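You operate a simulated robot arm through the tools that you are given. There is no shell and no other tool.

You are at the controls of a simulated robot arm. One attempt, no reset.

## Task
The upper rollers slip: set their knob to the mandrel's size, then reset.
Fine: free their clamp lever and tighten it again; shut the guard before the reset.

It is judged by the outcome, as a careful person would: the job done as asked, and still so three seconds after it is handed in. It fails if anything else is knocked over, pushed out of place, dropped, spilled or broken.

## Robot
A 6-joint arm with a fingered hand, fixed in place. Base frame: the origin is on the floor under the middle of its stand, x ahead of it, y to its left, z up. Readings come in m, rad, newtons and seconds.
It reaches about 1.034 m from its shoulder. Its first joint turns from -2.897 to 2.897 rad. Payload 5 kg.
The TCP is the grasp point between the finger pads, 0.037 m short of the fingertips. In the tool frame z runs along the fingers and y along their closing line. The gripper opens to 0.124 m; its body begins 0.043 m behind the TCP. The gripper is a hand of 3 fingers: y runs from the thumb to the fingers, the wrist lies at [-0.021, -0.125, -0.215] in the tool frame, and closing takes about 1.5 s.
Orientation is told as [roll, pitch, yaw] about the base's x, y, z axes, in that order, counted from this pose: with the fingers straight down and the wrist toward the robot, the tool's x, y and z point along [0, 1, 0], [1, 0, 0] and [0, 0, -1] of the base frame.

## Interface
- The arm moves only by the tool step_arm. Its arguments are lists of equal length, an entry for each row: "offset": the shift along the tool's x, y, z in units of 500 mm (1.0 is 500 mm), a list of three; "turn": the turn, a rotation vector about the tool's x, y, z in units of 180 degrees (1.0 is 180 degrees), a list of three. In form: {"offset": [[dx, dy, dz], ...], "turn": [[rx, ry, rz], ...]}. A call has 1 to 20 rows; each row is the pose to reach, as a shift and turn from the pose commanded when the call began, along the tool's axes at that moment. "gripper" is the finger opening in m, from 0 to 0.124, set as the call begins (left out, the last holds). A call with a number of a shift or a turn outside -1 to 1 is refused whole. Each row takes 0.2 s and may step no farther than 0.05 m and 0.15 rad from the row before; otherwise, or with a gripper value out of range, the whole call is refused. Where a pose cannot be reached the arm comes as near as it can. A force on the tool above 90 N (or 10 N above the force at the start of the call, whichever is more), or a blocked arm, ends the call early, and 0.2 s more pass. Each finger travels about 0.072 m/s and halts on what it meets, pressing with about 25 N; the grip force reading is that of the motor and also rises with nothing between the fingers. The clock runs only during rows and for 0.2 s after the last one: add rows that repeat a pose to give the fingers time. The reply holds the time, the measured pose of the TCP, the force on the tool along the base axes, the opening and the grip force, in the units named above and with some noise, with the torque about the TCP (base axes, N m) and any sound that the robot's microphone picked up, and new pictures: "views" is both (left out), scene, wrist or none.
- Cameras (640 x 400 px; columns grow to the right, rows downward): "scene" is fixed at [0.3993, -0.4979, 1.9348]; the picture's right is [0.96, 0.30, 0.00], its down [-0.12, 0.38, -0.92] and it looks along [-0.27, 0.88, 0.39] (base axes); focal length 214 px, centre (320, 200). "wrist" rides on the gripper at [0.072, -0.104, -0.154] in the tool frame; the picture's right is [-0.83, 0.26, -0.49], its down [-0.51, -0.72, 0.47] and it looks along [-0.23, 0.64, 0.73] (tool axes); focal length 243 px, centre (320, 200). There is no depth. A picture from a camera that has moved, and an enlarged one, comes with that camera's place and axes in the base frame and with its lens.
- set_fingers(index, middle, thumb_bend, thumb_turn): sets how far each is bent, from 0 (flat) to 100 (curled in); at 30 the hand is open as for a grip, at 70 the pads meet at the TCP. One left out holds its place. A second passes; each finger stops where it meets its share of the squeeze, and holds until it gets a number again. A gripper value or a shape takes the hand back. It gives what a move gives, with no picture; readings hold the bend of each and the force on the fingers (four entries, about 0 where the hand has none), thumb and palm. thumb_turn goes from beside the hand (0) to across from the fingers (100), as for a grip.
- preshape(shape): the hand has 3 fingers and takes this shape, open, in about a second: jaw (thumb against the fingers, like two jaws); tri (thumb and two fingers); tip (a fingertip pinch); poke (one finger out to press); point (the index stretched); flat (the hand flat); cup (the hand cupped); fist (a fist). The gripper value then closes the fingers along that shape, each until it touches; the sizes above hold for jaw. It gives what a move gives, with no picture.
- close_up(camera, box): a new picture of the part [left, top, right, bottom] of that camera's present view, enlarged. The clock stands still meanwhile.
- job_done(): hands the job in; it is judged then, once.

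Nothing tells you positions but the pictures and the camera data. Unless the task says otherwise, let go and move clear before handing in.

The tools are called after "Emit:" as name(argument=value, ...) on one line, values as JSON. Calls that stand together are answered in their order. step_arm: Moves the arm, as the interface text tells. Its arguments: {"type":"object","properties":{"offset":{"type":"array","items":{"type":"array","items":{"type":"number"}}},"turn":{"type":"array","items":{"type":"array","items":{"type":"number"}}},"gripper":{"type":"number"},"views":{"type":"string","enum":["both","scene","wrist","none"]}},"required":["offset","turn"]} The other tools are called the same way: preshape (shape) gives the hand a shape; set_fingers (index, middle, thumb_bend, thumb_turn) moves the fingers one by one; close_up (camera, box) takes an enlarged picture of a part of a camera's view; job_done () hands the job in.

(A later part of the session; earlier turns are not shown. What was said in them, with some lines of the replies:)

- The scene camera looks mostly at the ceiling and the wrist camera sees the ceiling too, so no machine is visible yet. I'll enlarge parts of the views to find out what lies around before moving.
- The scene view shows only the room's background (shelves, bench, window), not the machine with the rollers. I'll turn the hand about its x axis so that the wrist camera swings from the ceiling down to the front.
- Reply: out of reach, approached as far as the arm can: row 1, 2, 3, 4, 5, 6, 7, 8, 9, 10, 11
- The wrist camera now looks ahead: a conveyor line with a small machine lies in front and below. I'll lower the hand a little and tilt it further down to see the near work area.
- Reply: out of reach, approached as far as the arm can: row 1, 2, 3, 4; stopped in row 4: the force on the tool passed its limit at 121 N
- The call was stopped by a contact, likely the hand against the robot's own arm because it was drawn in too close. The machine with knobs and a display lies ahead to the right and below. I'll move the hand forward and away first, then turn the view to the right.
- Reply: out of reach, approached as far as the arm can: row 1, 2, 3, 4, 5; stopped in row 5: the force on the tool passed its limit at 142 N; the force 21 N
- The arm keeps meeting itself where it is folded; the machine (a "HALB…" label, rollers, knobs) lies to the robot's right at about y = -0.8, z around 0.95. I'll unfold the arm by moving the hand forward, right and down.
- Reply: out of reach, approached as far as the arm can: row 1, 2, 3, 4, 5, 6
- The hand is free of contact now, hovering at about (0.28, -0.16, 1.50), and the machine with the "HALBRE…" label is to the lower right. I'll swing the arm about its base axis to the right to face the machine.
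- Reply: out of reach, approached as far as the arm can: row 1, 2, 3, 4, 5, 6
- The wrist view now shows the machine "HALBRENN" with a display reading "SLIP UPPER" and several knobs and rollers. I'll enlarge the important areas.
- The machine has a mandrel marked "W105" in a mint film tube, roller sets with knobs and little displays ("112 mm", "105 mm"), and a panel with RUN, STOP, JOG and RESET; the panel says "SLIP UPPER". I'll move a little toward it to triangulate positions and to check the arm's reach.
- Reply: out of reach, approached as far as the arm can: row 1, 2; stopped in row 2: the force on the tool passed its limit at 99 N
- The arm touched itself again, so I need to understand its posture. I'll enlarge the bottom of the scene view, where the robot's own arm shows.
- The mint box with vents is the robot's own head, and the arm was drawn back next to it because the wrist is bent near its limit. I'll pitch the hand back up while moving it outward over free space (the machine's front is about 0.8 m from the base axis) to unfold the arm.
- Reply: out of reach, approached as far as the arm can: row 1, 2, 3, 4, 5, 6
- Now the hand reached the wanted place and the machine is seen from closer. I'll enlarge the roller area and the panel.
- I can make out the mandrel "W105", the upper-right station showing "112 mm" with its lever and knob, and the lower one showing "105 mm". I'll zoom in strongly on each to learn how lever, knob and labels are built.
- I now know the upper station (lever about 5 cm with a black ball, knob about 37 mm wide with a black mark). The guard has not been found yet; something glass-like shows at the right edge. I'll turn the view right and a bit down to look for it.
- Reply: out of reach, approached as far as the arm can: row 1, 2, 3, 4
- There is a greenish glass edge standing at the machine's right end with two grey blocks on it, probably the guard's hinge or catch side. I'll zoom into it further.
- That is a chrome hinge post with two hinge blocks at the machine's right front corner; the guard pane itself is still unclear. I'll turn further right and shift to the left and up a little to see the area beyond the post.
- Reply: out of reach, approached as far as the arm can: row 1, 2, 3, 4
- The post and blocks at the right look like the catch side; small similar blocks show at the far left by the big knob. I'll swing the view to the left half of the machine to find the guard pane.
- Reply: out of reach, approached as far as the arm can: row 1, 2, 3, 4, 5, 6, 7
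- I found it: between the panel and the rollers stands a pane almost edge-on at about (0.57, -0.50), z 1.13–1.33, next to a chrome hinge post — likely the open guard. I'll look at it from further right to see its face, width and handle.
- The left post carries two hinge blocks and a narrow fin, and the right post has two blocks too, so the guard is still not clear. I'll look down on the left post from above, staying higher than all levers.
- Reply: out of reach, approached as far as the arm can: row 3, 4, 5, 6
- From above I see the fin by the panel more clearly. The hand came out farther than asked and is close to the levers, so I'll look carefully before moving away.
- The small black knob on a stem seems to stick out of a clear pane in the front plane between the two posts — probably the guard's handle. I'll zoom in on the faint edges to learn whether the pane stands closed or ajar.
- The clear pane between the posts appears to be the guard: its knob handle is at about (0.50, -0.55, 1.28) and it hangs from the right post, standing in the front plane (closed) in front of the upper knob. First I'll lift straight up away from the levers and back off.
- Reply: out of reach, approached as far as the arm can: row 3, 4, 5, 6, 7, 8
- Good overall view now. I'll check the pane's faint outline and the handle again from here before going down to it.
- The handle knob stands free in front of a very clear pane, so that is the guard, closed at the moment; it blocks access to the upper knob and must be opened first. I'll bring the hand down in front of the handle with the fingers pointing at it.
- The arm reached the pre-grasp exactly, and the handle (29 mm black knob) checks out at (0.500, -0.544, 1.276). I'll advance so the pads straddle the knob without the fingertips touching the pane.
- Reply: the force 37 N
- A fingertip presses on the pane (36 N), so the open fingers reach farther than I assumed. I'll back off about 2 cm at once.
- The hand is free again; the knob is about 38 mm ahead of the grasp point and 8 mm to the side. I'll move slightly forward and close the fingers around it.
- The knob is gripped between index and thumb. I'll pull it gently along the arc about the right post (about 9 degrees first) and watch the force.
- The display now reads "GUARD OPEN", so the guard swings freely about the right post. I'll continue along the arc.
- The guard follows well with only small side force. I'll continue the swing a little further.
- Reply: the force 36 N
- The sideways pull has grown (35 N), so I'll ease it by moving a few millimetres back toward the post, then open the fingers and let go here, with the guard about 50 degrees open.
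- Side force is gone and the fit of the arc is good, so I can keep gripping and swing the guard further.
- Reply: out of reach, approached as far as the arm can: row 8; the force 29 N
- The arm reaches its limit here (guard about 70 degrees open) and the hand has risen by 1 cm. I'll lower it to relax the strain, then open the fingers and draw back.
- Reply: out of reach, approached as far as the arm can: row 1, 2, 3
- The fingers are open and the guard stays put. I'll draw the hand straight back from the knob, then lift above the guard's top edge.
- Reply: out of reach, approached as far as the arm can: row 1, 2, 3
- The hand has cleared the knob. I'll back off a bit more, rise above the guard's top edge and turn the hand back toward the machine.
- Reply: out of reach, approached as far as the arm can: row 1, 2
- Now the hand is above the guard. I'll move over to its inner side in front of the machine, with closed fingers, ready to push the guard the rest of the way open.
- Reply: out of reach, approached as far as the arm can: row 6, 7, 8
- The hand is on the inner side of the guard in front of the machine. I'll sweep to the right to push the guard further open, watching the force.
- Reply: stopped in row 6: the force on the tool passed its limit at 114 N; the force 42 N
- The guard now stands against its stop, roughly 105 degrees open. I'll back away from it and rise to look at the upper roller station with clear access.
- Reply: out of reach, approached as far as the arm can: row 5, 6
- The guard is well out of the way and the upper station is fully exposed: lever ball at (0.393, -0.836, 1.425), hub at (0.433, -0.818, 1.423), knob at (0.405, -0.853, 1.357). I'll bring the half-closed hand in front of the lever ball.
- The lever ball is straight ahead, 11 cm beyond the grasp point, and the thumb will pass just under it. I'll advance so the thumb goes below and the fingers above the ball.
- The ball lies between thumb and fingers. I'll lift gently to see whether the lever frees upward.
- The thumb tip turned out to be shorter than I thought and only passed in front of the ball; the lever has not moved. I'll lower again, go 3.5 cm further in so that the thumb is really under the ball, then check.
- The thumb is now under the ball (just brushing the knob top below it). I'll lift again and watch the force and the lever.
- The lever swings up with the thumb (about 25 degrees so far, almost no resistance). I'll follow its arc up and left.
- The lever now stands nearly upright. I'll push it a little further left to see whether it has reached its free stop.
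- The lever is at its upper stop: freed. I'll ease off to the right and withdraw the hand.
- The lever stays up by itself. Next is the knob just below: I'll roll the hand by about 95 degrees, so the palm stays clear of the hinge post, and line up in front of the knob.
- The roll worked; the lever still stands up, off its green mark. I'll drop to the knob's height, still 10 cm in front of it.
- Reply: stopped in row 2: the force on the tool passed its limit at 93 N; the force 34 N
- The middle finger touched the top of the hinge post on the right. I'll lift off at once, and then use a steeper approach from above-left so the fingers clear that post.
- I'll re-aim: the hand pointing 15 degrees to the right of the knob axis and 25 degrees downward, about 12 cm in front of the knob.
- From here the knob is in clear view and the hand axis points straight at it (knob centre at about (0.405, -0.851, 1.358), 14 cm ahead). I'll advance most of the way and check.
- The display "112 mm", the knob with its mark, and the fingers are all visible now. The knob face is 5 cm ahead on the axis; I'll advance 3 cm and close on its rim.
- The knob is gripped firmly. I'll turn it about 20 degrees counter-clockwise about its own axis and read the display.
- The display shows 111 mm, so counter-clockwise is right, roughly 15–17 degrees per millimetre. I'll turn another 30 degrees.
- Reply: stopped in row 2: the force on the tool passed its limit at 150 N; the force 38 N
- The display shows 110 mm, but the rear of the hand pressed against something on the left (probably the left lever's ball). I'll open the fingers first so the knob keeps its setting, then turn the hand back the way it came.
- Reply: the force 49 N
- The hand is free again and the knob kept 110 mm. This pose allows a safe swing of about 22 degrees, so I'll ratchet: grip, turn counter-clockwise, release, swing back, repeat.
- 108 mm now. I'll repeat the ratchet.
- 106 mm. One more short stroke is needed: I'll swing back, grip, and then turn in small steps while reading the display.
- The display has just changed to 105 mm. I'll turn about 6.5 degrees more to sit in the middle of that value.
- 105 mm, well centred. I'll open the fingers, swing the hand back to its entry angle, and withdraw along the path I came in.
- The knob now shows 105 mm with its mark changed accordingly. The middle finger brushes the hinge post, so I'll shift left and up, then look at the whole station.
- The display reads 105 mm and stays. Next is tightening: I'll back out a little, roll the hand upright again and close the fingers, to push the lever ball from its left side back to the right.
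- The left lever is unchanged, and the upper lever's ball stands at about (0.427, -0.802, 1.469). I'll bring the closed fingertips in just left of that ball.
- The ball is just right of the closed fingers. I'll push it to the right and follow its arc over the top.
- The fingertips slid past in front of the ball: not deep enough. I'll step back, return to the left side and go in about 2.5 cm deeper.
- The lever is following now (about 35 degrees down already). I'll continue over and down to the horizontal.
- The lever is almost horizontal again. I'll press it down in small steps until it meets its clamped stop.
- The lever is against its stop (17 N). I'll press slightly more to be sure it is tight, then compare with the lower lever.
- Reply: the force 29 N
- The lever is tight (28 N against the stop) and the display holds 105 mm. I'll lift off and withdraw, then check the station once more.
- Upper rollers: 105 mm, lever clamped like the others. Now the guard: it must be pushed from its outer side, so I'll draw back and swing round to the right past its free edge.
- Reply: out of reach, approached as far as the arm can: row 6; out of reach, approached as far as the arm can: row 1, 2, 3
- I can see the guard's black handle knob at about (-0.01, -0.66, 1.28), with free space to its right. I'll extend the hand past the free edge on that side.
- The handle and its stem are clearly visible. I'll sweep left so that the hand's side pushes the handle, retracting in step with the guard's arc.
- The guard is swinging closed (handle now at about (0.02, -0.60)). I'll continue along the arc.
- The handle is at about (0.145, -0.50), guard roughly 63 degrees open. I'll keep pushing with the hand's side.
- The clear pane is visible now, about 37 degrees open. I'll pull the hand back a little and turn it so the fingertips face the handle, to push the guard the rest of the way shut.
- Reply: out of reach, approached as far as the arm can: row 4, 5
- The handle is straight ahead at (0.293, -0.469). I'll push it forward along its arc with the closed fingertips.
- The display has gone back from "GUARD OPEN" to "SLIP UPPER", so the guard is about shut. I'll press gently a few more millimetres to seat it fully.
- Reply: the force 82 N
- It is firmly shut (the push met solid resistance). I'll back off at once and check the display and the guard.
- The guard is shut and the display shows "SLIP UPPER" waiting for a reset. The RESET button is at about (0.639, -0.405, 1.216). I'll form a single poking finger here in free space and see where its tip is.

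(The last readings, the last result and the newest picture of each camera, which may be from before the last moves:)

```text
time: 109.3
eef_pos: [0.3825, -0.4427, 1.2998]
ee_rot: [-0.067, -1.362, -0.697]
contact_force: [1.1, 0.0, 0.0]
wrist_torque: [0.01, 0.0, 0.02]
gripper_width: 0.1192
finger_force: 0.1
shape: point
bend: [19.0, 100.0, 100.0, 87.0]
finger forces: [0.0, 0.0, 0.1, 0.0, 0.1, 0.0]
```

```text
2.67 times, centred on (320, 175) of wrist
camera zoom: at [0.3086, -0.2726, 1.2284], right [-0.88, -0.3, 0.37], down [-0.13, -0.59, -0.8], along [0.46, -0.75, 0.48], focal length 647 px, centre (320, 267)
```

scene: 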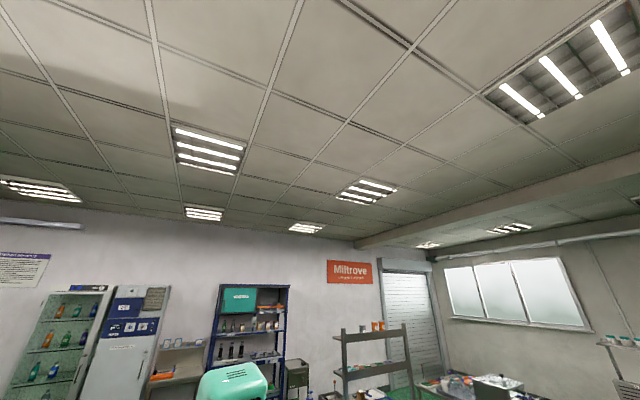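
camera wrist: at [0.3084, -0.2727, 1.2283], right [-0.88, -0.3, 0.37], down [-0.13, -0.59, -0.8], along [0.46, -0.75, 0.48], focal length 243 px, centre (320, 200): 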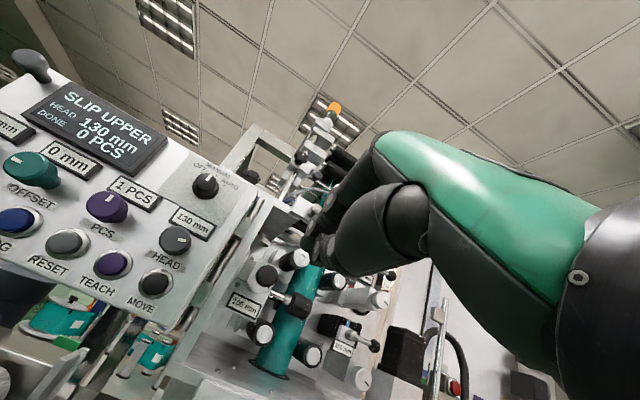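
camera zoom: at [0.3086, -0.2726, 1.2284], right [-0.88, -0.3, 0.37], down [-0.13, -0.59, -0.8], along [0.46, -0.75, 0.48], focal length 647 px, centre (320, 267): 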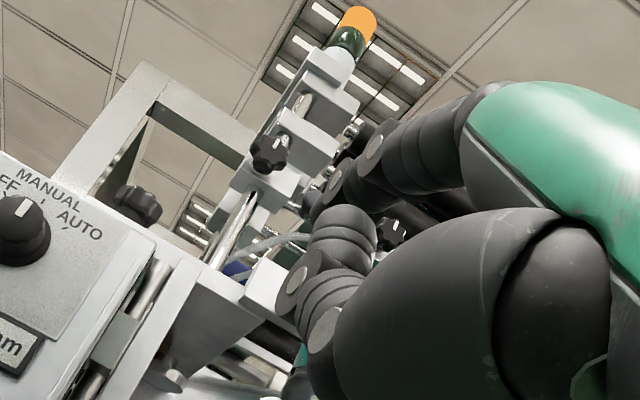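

Emit:
preshape(shape="poke")

Emit:
close_up(camera="wrist", box=[260, 170, 420, 270])

```text
time: 110.2
eef_pos: [0.3826, -0.4422, 1.2988]
ee_rot: [-0.067, -1.363, -0.697]
contact_force: [-0.2, -0.5, -0.5]
wrist_torque: [0.01, 0.0, 0.0]
gripper_width: 0.0
finger_force: 0.1
shape: poke
bend: [70.0, 70.0, 100.0, 100.0]
finger forces: [0.0, 0.0, 0.1, 0.0, 0.1, 0.0]
```

```text
4.00 times, centred on (340, 220) of wrist
camera zoom: at [0.3086, -0.2726, 1.2284], right [-0.88, -0.3, 0.37], down [-0.13, -0.59, -0.8], along [0.46, -0.75, 0.48], focal length 970 px, centre (240, 120)
```

zoom: 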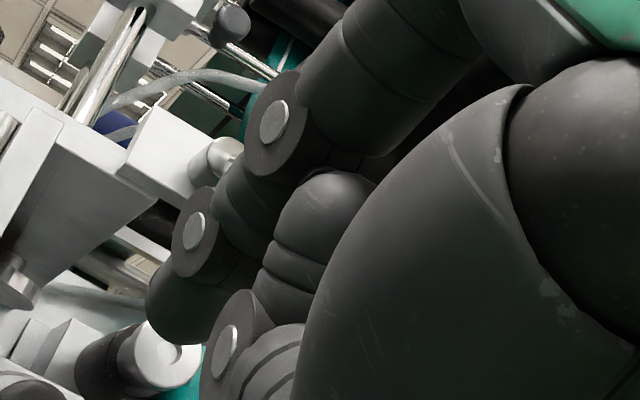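

In this shape the index and middle tips are both forward. I'll curl only the middle finger away so that just the index presses.

Emit:
set_fingers(middle=100)

Emit:
close_up(camera="wrist", box=[260, 170, 420, 270])

```text
time: 111.2
eef_pos: [0.3829, -0.4412, 1.2992]
ee_rot: [-0.065, -1.362, -0.696]
contact_force: [-0.7, 0.2, -0.4]
wrist_torque: [-0.01, -0.01, 0.01]
gripper_width: 0.0396
finger_force: 0.1
shape: fingers
bend: [70.0, 100.0, 100.0, 100.0]
finger forces: [0.0, 0.0, 0.0, 0.0, 0.0, 0.0]
```

```text
4.00 times, centred on (340, 220) of wrist
camera zoom: at [0.3086, -0.2726, 1.2284], right [-0.88, -0.3, 0.37], down [-0.13, -0.59, -0.8], along [0.46, -0.75, 0.48], focal length 970 px, centre (240, 120)
```

zoom: 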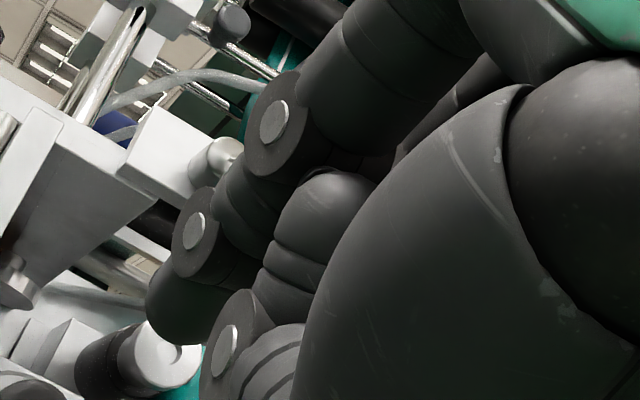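

Only the index tip is forward now. I'll move in front of the panel, level the hand, and line up with the RESET button from about 10 cm away.

Emit:
step_arm(offset=[[0.078, -0.031, 0.015], [0.156, -0.062, 0.03], [0.233, -0.093, 0.046], [0.311, -0.124, 0.061], [0.389, -0.155, 0.076]], turn=[[-0.0139, 0, 0], [-0.0278, 0, 0], [-0.0416, 0, 0], [-0.0555, 0, 0], [-0.0694, 0, 0]], views="wrist")

Emit:
close_up(camera="wrist", box=[200, 180, 360, 280])

```text
time: 112.4
eef_pos: [0.5202, -0.3334, 1.2381]
ee_rot: [-1.468, -1.425, 0.724]
contact_force: [-0.3, 0.1, 0.5]
wrist_torque: [0.01, 0.0, 0.04]
gripper_width: 0.0401
finger_force: 0.0
shape: fingers
bend: [70.0, 100.0, 100.0, 100.0]
finger forces: [0.2, 0.0, 0.0, 0.1, 0.1, 0.0]
out of reach, approached as far as the arm can: row 3, 4, 5
camera wrist: at [0.4457, -0.1877, 1.1274], right [-0.89, -0.24, 0.39], down [-0.07, -0.76, -0.65], along [0.45, -0.6, 0.66], focal length 243 px, centre (320, 200)
```

wrist: 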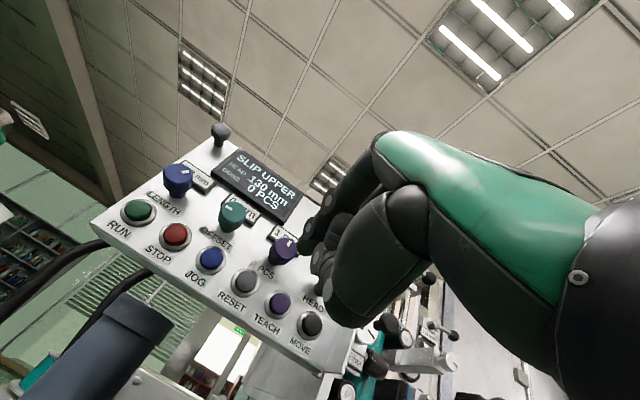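

```text
4.00 times, centred on (280, 230) of wrist
camera zoom: at [0.4457, -0.1877, 1.1274], right [-0.89, -0.24, 0.39], down [-0.07, -0.76, -0.65], along [0.45, -0.6, 0.66], focal length 970 px, centre (480, 80)
```

zoom: 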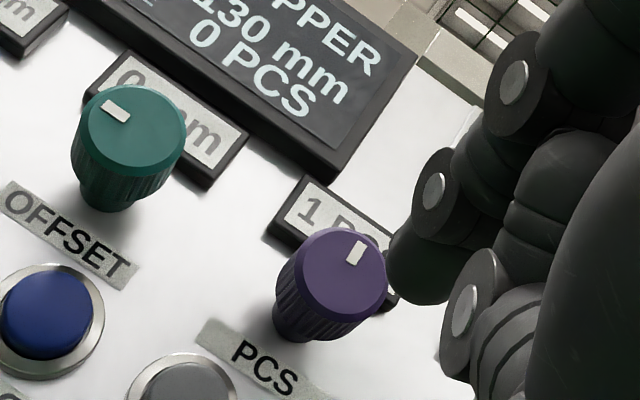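

I can see all the panel buttons: RUN, STOP, JOG, RESET, TEACH, MOVE. The arm was slightly short of the wanted pose with the hand fully level, so I'll tilt it back a little before lining up.

Emit:
step_arm(offset=[[0, 0, 0], [0, 0, 0]], turn=[[0.018, 0, 0], [0.035, 0, 0]], views="none")

```text
time: 113.0
eef_pos: [0.5262, -0.3318, 1.2327]
ee_rot: [-0.768, -1.391, 0.023]
contact_force: [0.0, 0.0, 0.6]
wrist_torque: [0.02, -0.04, 0.01]
gripper_width: 0.0397
finger_force: 0.0
shape: fingers
bend: [70.0, 100.0, 100.0, 100.0]
finger forces: [0.0, 0.0, 0.1, 0.0, 0.0, 0.1]
out of reach, approached as far as the arm can: row 1, 2
```

Emit:
step_arm(offset=[[-0.002, 0.0055, 0.041], [-0.004, 0.011, 0.082]], turn=[[0, 0, 0], [0, 0, 0]], views="wrist")

Emit:
close_up(camera="wrist", box=[200, 200, 360, 300])

```text
time: 113.6
eef_pos: [0.5535, -0.3621, 1.2345]
ee_rot: [-0.771, -1.392, 0.026]
contact_force: [0.2, -0.4, 1.0]
wrist_torque: [0.0, 0.0, -0.01]
gripper_width: 0.0397
finger_force: 0.0
shape: fingers
bend: [70.0, 100.0, 100.0, 100.0]
finger forces: [0.0, 0.0, 0.1, 0.1, 0.0, 0.1]
camera wrist: at [0.4729, -0.2051, 1.1417], right [-0.86, -0.27, 0.42], down [-0.13, -0.7, -0.71], along [0.49, -0.66, 0.57], focal length 243 px, centre (320, 200)
```

wrist: 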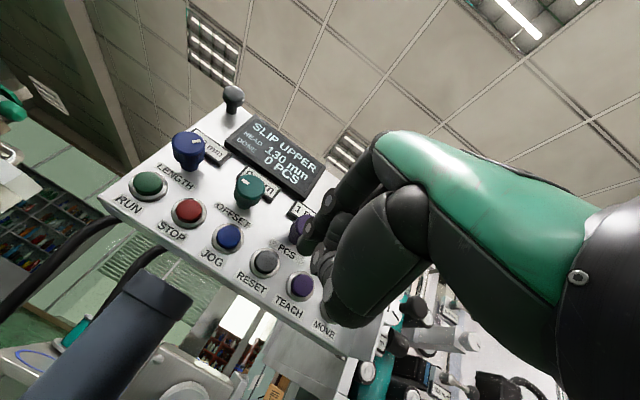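

```text
4.00 times, centred on (280, 250) of wrist
camera zoom: at [0.4729, -0.2051, 1.1417], right [-0.86, -0.27, 0.42], down [-0.13, -0.7, -0.71], along [0.49, -0.66, 0.57], focal length 970 px, centre (480, 0)
```

zoom: 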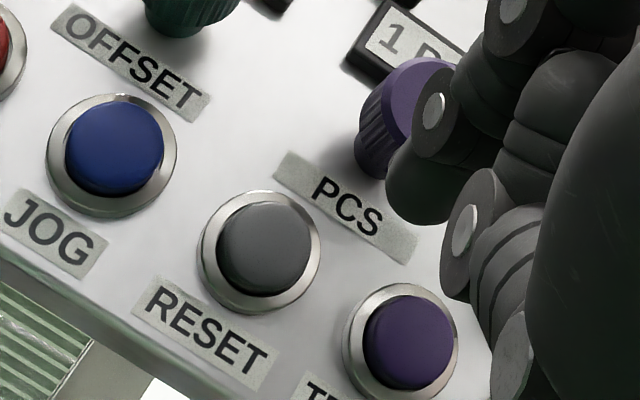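

The index tip is now about 5 cm in front of the panel, slightly right of and above RESET. I'll shift to the button and approach to within about 1.5 cm.

Emit:
step_arm(offset=[[0.024, -0.015, 0.003], [0.048, -0.03, 0.006], [0.047, -0.026, 0.035], [0.046, -0.022, 0.065]], turn=[[0, 0, 0], [0, 0, 0], [0, 0, 0], [0, 0, 0]], views="wrist")

Emit:
close_up(camera="wrist", box=[230, 200, 390, 300])

```text
time: 114.6
eef_pos: [0.5845, -0.3724, 1.2213]
ee_rot: [-0.807, -1.381, 0.068]
contact_force: [1.0, 0.2, 0.3]
wrist_torque: [0.0, 0.01, 0.01]
gripper_width: 0.0396
finger_force: 0.1
shape: fingers
bend: [70.0, 100.0, 100.0, 100.0]
finger forces: [0.0, 0.0, 0.0, 0.0, 0.1, 0.0]
out of reach, approached as far as the arm can: row 1, 2, 3, 4
camera wrist: at [0.5021, -0.2174, 1.1288], right [-0.86, -0.28, 0.43], down [-0.13, -0.7, -0.7], along [0.5, -0.66, 0.57], focal length 243 px, centre (320, 200)
```

wrist: 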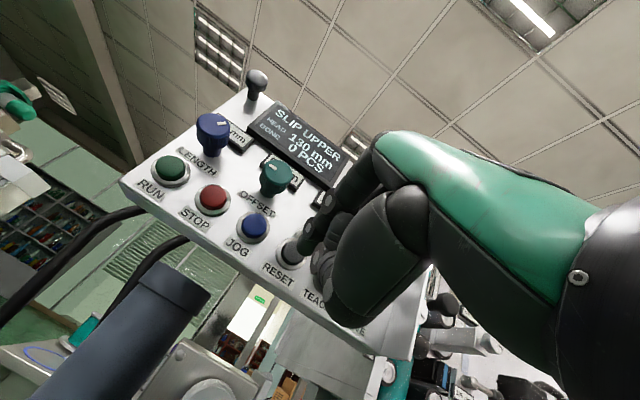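

```text
4.00 times, centred on (310, 250) of wrist
camera zoom: at [0.5021, -0.2174, 1.1288], right [-0.86, -0.28, 0.43], down [-0.13, -0.7, -0.7], along [0.5, -0.66, 0.57], focal length 970 px, centre (360, 0)
```

zoom: 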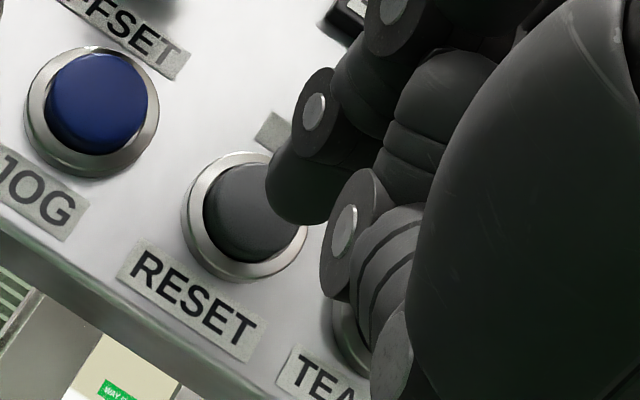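

The index tip is centred on RESET, about 1.8 cm away. I'll press forward in small steps.

Emit:
step_arm(offset=[[-0.001, 0.003, 0.02], [-0.0015, 0.004, 0.034]], turn=[[0, 0, 0], [0, 0, 0]], views="none")

Emit:
close_up(camera="wrist", box=[230, 200, 390, 300])

```text
time: 115.2
eef_pos: [0.5951, -0.384, 1.2241]
ee_rot: [-0.812, -1.383, 0.069]
contact_force: [-1.7, 2.4, -0.4]
wrist_torque: [0.0, 0.0, 0.04]
gripper_width: 0.0392
finger_force: 0.9
shape: fingers
bend: [70.0, 100.0, 100.0, 100.0]
finger forces: [1.8, 0.0, 0.0, 0.0, 0.0, 0.0]
out of reach, approached as far as the arm can: row 1, 2
heard: click
```

```text
4.00 times, centred on (310, 250) of wrist
camera zoom: at [0.5134, -0.2297, 1.1315], right [-0.86, -0.27, 0.43], down [-0.13, -0.7, -0.7], along [0.5, -0.66, 0.57], focal length 970 px, centre (360, 0)
```

zoom: 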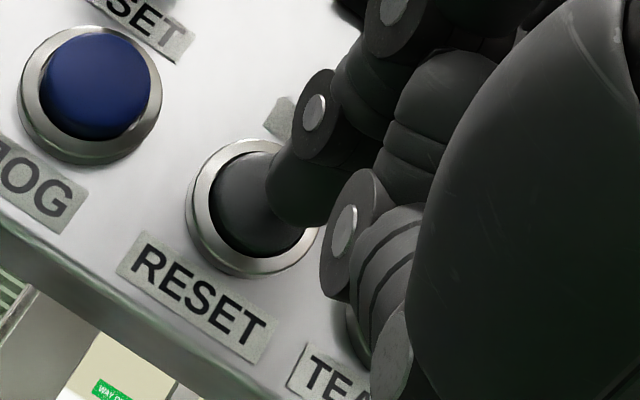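

A click was heard and the finger is on RESET. I'll look at the display.

Emit:
close_up(camera="wrist", box=[220, 90, 380, 190])

```text
4.00 times, centred on (300, 140) of wrist
camera zoom: at [0.5134, -0.2297, 1.1315], right [-0.86, -0.27, 0.43], down [-0.13, -0.7, -0.7], along [0.5, -0.66, 0.57], focal length 970 px, centre (400, 440)
```

zoom: 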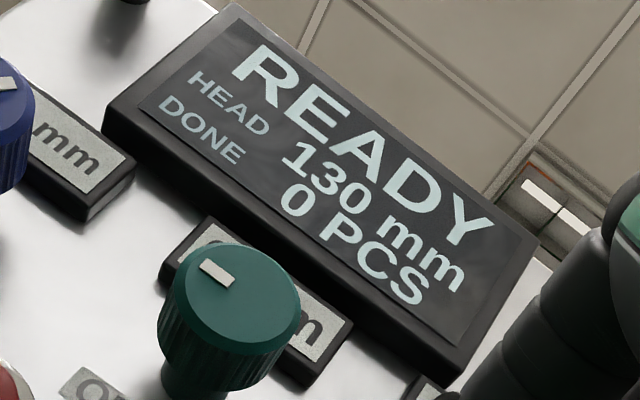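

The display now says "READY". I'll withdraw the finger straight back from the panel.

Emit:
step_arm(offset=[[0.002, -0.006, -0.05], [0.005, -0.0125, -0.1], [0.0075, -0.019, -0.15], [0.01, -0.025, -0.198]], turn=[[0, 0, 0], [0, 0, 0], [0, 0, 0], [0, 0, 0]], views="wrist")

Emit:
close_up(camera="wrist", box=[80, 80, 340, 242])

```text
time: 116.2
eef_pos: [0.5206, -0.323, 1.227]
ee_rot: [-0.801, -1.385, 0.06]
contact_force: [0.4, 0.3, -0.2]
wrist_torque: [0.0, -0.04, -0.04]
gripper_width: 0.0395
finger_force: 0.0
shape: fingers
bend: [70.0, 100.0, 100.0, 100.0]
finger forces: [0.0, 0.0, 0.0, 0.0, 0.0, 0.0]
out of reach, approached as far as the arm can: row 2, 3, 4
camera wrist: at [0.4384, -0.1667, 1.1335], right [-0.86, -0.28, 0.43], down [-0.13, -0.7, -0.7], along [0.5, -0.66, 0.57], focal length 243 px, centre (320, 200)
```

wrist: 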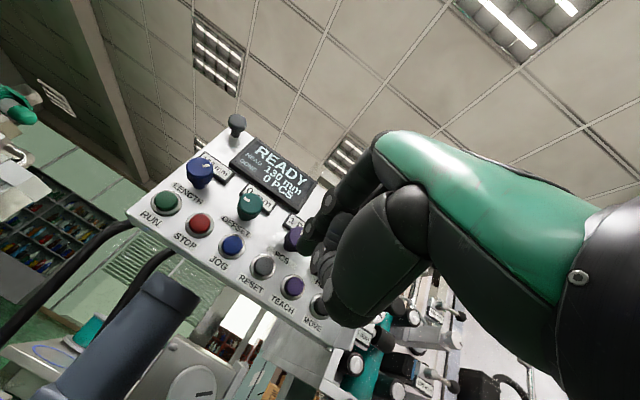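

```text
2.46 times, centred on (210, 161) of wrist
camera zoom: at [0.4384, -0.1667, 1.1335], right [-0.86, -0.28, 0.43], down [-0.13, -0.7, -0.7], along [0.5, -0.66, 0.57], focal length 597 px, centre (591, 296)
```

zoom: 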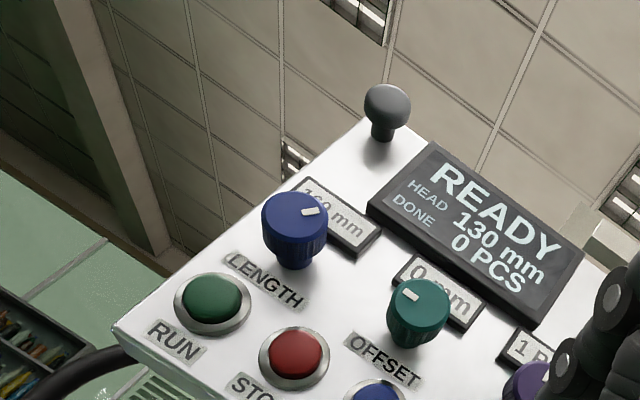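

The panel shows READY and the other settings (160 mm, 0 mm, 1 PCS, 130 mm) are as before. I'll move the hand aside and up to check the guard, levers and displays once more.

Emit:
step_arm(offset=[[-0.075, 0.017, -0.012], [-0.15, 0.035, -0.024], [-0.225, 0.052, -0.036], [-0.3, 0.07, -0.048], [-0.376, 0.087, -0.06]], turn=[[0, 0, 0], [0, 0, 0], [0, 0, 0], [0, 0, 0], [0, 0, 0]], views="wrist")

```text
time: 117.4
eef_pos: [0.3786, -0.44, 1.2976]
ee_rot: [-0.771, -1.39, 0.026]
contact_force: [-0.4, -0.4, -0.3]
wrist_torque: [0.0, 0.02, 0.02]
gripper_width: 0.0394
finger_force: 0.1
shape: fingers
bend: [70.0, 100.0, 100.0, 100.0]
finger forces: [0.0, 0.1, 0.1, 0.0, 0.1, 0.0]
out of reach, approached as far as the arm can: row 1
camera wrist: at [0.2996, -0.2837, 1.205], right [-0.86, -0.27, 0.42], down [-0.13, -0.7, -0.71], along [0.49, -0.66, 0.57], focal length 243 px, centre (320, 200)
```

wrist: 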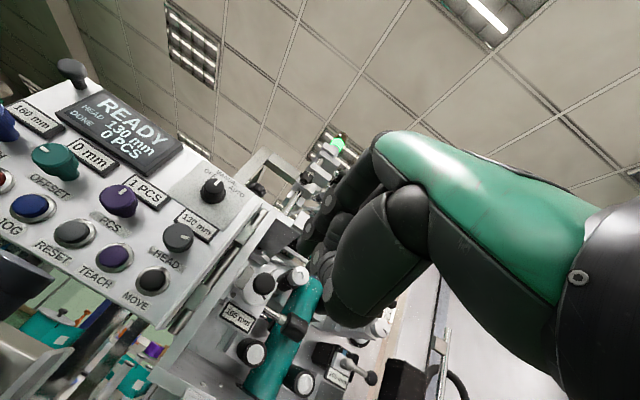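

Emit:
step_arm(offset=[[-0.049, 0.057, -0.038], [-0.098, 0.113, -0.076], [-0.147, 0.17, -0.114], [-0.196, 0.227, -0.152], [-0.245, 0.283, -0.19], [-0.294, 0.34, -0.228]], turn=[[0, 0, 0], [0.038, 0, 0], [0.076, 0, 0], [0.114, 0, 0], [0.152, 0, 0], [0.19, 0, 0]], views="both")

Emit:
close_up(camera="wrist", box=[160, 160, 340, 272])

Emit:
close_up(camera="wrist", box=[60, 120, 300, 270])

```text
time: 118.8
eef_pos: [0.2283, -0.4685, 1.4963]
ee_rot: [-0.185, -0.837, -0.601]
contact_force: [0.5, 0.2, 0.1]
wrist_torque: [0.01, 0.02, -0.01]
gripper_width: 0.0397
finger_force: 0.0
shape: fingers
bend: [70.0, 100.0, 100.0, 100.0]
finger forces: [0.0, 0.0, 0.1, 0.0, 0.0, 0.0]
camera wrist: at [0.1436, -0.2906, 1.5107], right [-0.65, -0.43, 0.62], down [-0.5, -0.36, -0.78], along [0.56, -0.83, 0.02], focal length 243 px, centre (320, 200)
```

scene: 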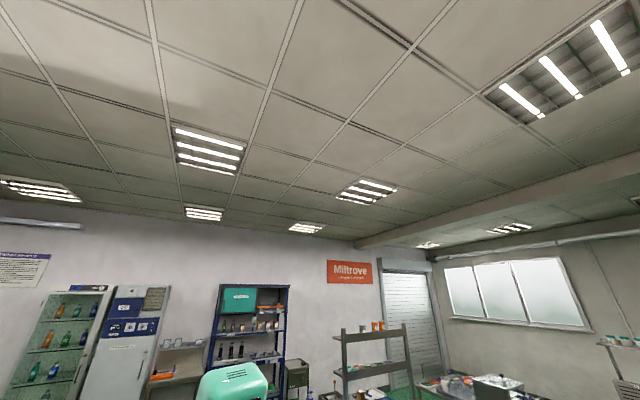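
wrist: 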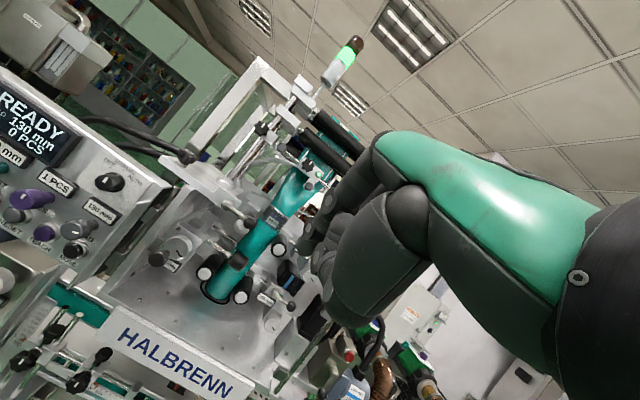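

```text
3.56 times, centred on (250, 216) of wrist
camera zoom: at [0.1436, -0.2906, 1.5107], right [-0.65, -0.43, 0.62], down [-0.5, -0.36, -0.78], along [0.56, -0.83, 0.02], focal length 863 px, centre (569, 143)
```

zoom: 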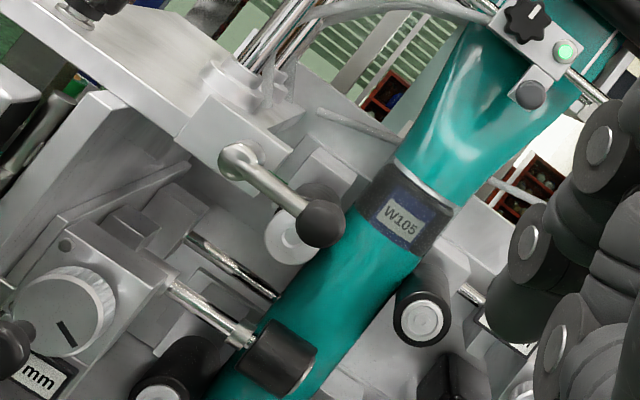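

```text
2.67 times, centred on (180, 195) of wrist
camera zoom: at [0.1436, -0.2906, 1.5107], right [-0.65, -0.43, 0.62], down [-0.5, -0.36, -0.78], along [0.56, -0.83, 0.02], focal length 647 px, centre (693, 213)
```

zoom: 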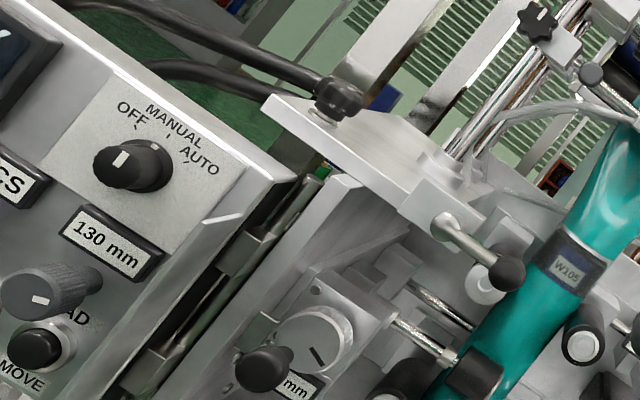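

Emit:
step_arm(offset=[[0, 0, 0], [0, 0, 0], [0, 0, 0], [0, 0, 0]], turn=[[0.006, -0.0354, 0.0313], [0.012, -0.0708, 0.0626], [0.018, -0.1062, 0.0938], [0.022, -0.1298, 0.1147]], views="wrist")

Emit:
close_up(camera="wrist", box=[140, 140, 330, 259])

Emit:
close_up(camera="wrist", box=[170, 220, 330, 320])

```text
time: 119.8
eef_pos: [0.2346, -0.4896, 1.5026]
ee_rot: [-0.186, -0.834, -1.148]
contact_force: [0.0, 0.4, -0.7]
wrist_torque: [0.0, -0.03, -0.01]
gripper_width: 0.0396
finger_force: 0.0
shape: fingers
bend: [70.0, 100.0, 100.0, 100.0]
finger forces: [0.0, 0.1, 0.1, 0.1, 0.0, 0.1]
out of reach, approached as far as the arm can: row 2, 3, 4
camera wrist: at [0.2558, -0.2923, 1.5174], right [-0.78, -0.03, 0.62], down [-0.62, -0.05, -0.78], along [0.05, -1.0, 0.02], focal length 243 px, centre (320, 200)
```

wrist: 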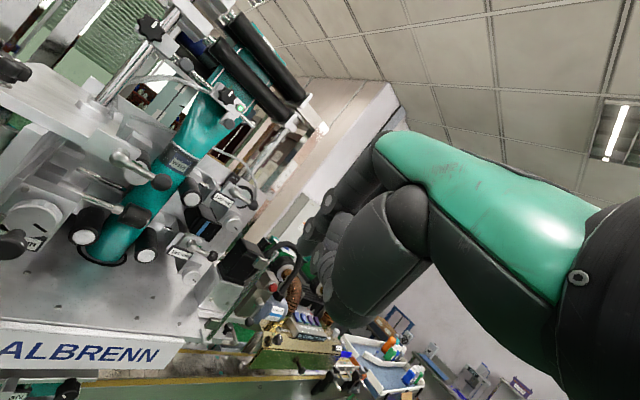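

```text
3.36 times, centred on (235, 200) of wrist
camera zoom: at [0.2558, -0.2923, 1.5174], right [-0.78, -0.03, 0.62], down [-0.62, -0.05, -0.78], along [0.05, -1.0, 0.02], focal length 816 px, centre (606, 202)
```

zoom: 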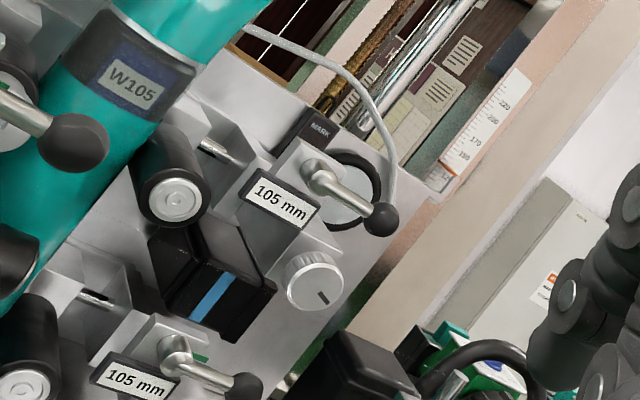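

```text
4.00 times, centred on (250, 270) of wrist
camera zoom: at [0.2558, -0.2923, 1.5174], right [-0.78, -0.03, 0.62], down [-0.62, -0.05, -0.78], along [0.05, -1.0, 0.02], focal length 970 px, centre (600, -80)
```

zoom: 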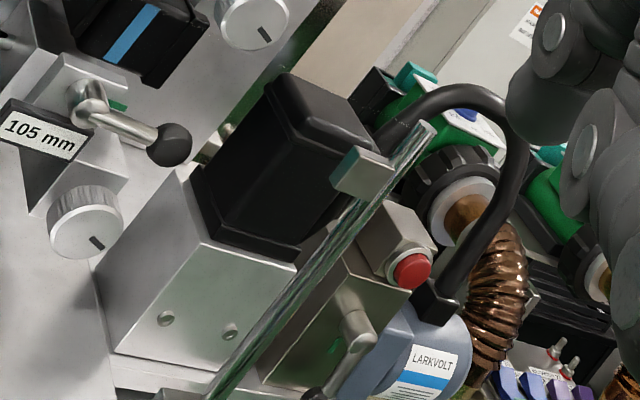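

Both stations read 105 mm and the guard's hinge side is in its closed position. I'll measure the upper lever's angle against the lower one more closely.

Emit:
close_up(camera="wrist", box=[200, 165, 280, 215])

Emit:
close_up(camera="wrist", box=[160, 225, 240, 275])

```text
8.00 times, centred on (240, 190) of wrist
camera zoom: at [0.2558, -0.2923, 1.5174], right [-0.78, -0.03, 0.62], down [-0.62, -0.05, -0.78], along [0.05, -1.0, 0.02], focal length 1941 px, centre (960, 280)
```

zoom: 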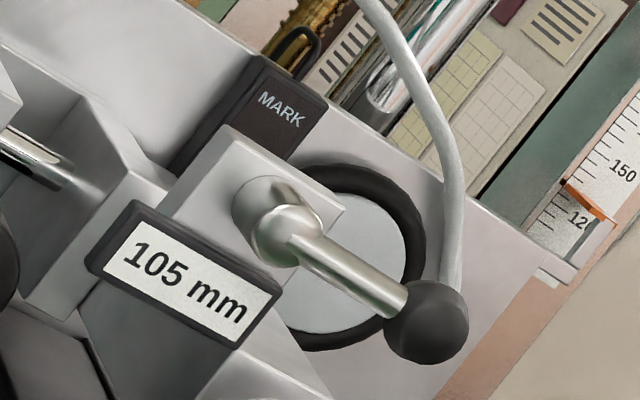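

```text
8.00 times, centred on (200, 250) of wrist
camera zoom: at [0.2558, -0.2923, 1.5174], right [-0.78, -0.03, 0.62], down [-0.62, -0.05, -0.78], along [0.05, -1.0, 0.02], focal length 1941 px, centre (1280, -200)
```

zoom: 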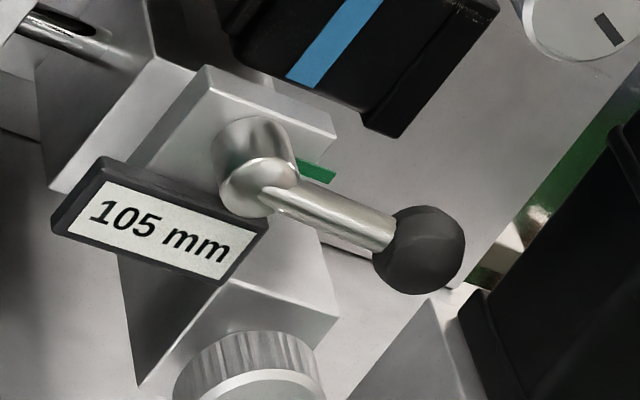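

The upper rollers read 105 mm with the lever clamped slightly firmer than before, like the lower one. The guard is shut, the panel shows READY with a green tower light, and the hand is clear of everything. I'll hand the job in.

Emit:
job_done()

```text
The job is handed in.
```

The upper rollers are set to 105 mm, matching the mandrel (marked W105), and the machine has been reset. The panel display changed from "SLIP UPPER" to "READY", and the tower light went from orange to green.

- **Clamp lever:** I swung it up to free it, then pressed it back down to its stop. It now sits a few degrees lower than where it started.
- **Knob:** I turned it from 112 mm to 105 mm, and it held that reading after clamping. The lower rollers still read 105 mm.
- **Guard:** It was closed at the start, so I opened it by its handle to reach the knob. I pushed it shut again before pressing RESET, and the "GUARD OPEN" message cleared.

**Unplanned contacts:**
- The hand brushed the guard's hinge post (over 90 N at the worst moment).
- The hand knocked the left lever's ball (about 150 N). The left lever looked unmoved in the later views.
- I pushed the guard against its open stop at about 114 N, and pressed it shut at about 80 N.
- Early on, the arm touched the robot's own head or body a few times.

I saw no damage from any of these. The other panel settings (160 mm, 0 mm, 1 PCS, 130 mm) are unchanged.
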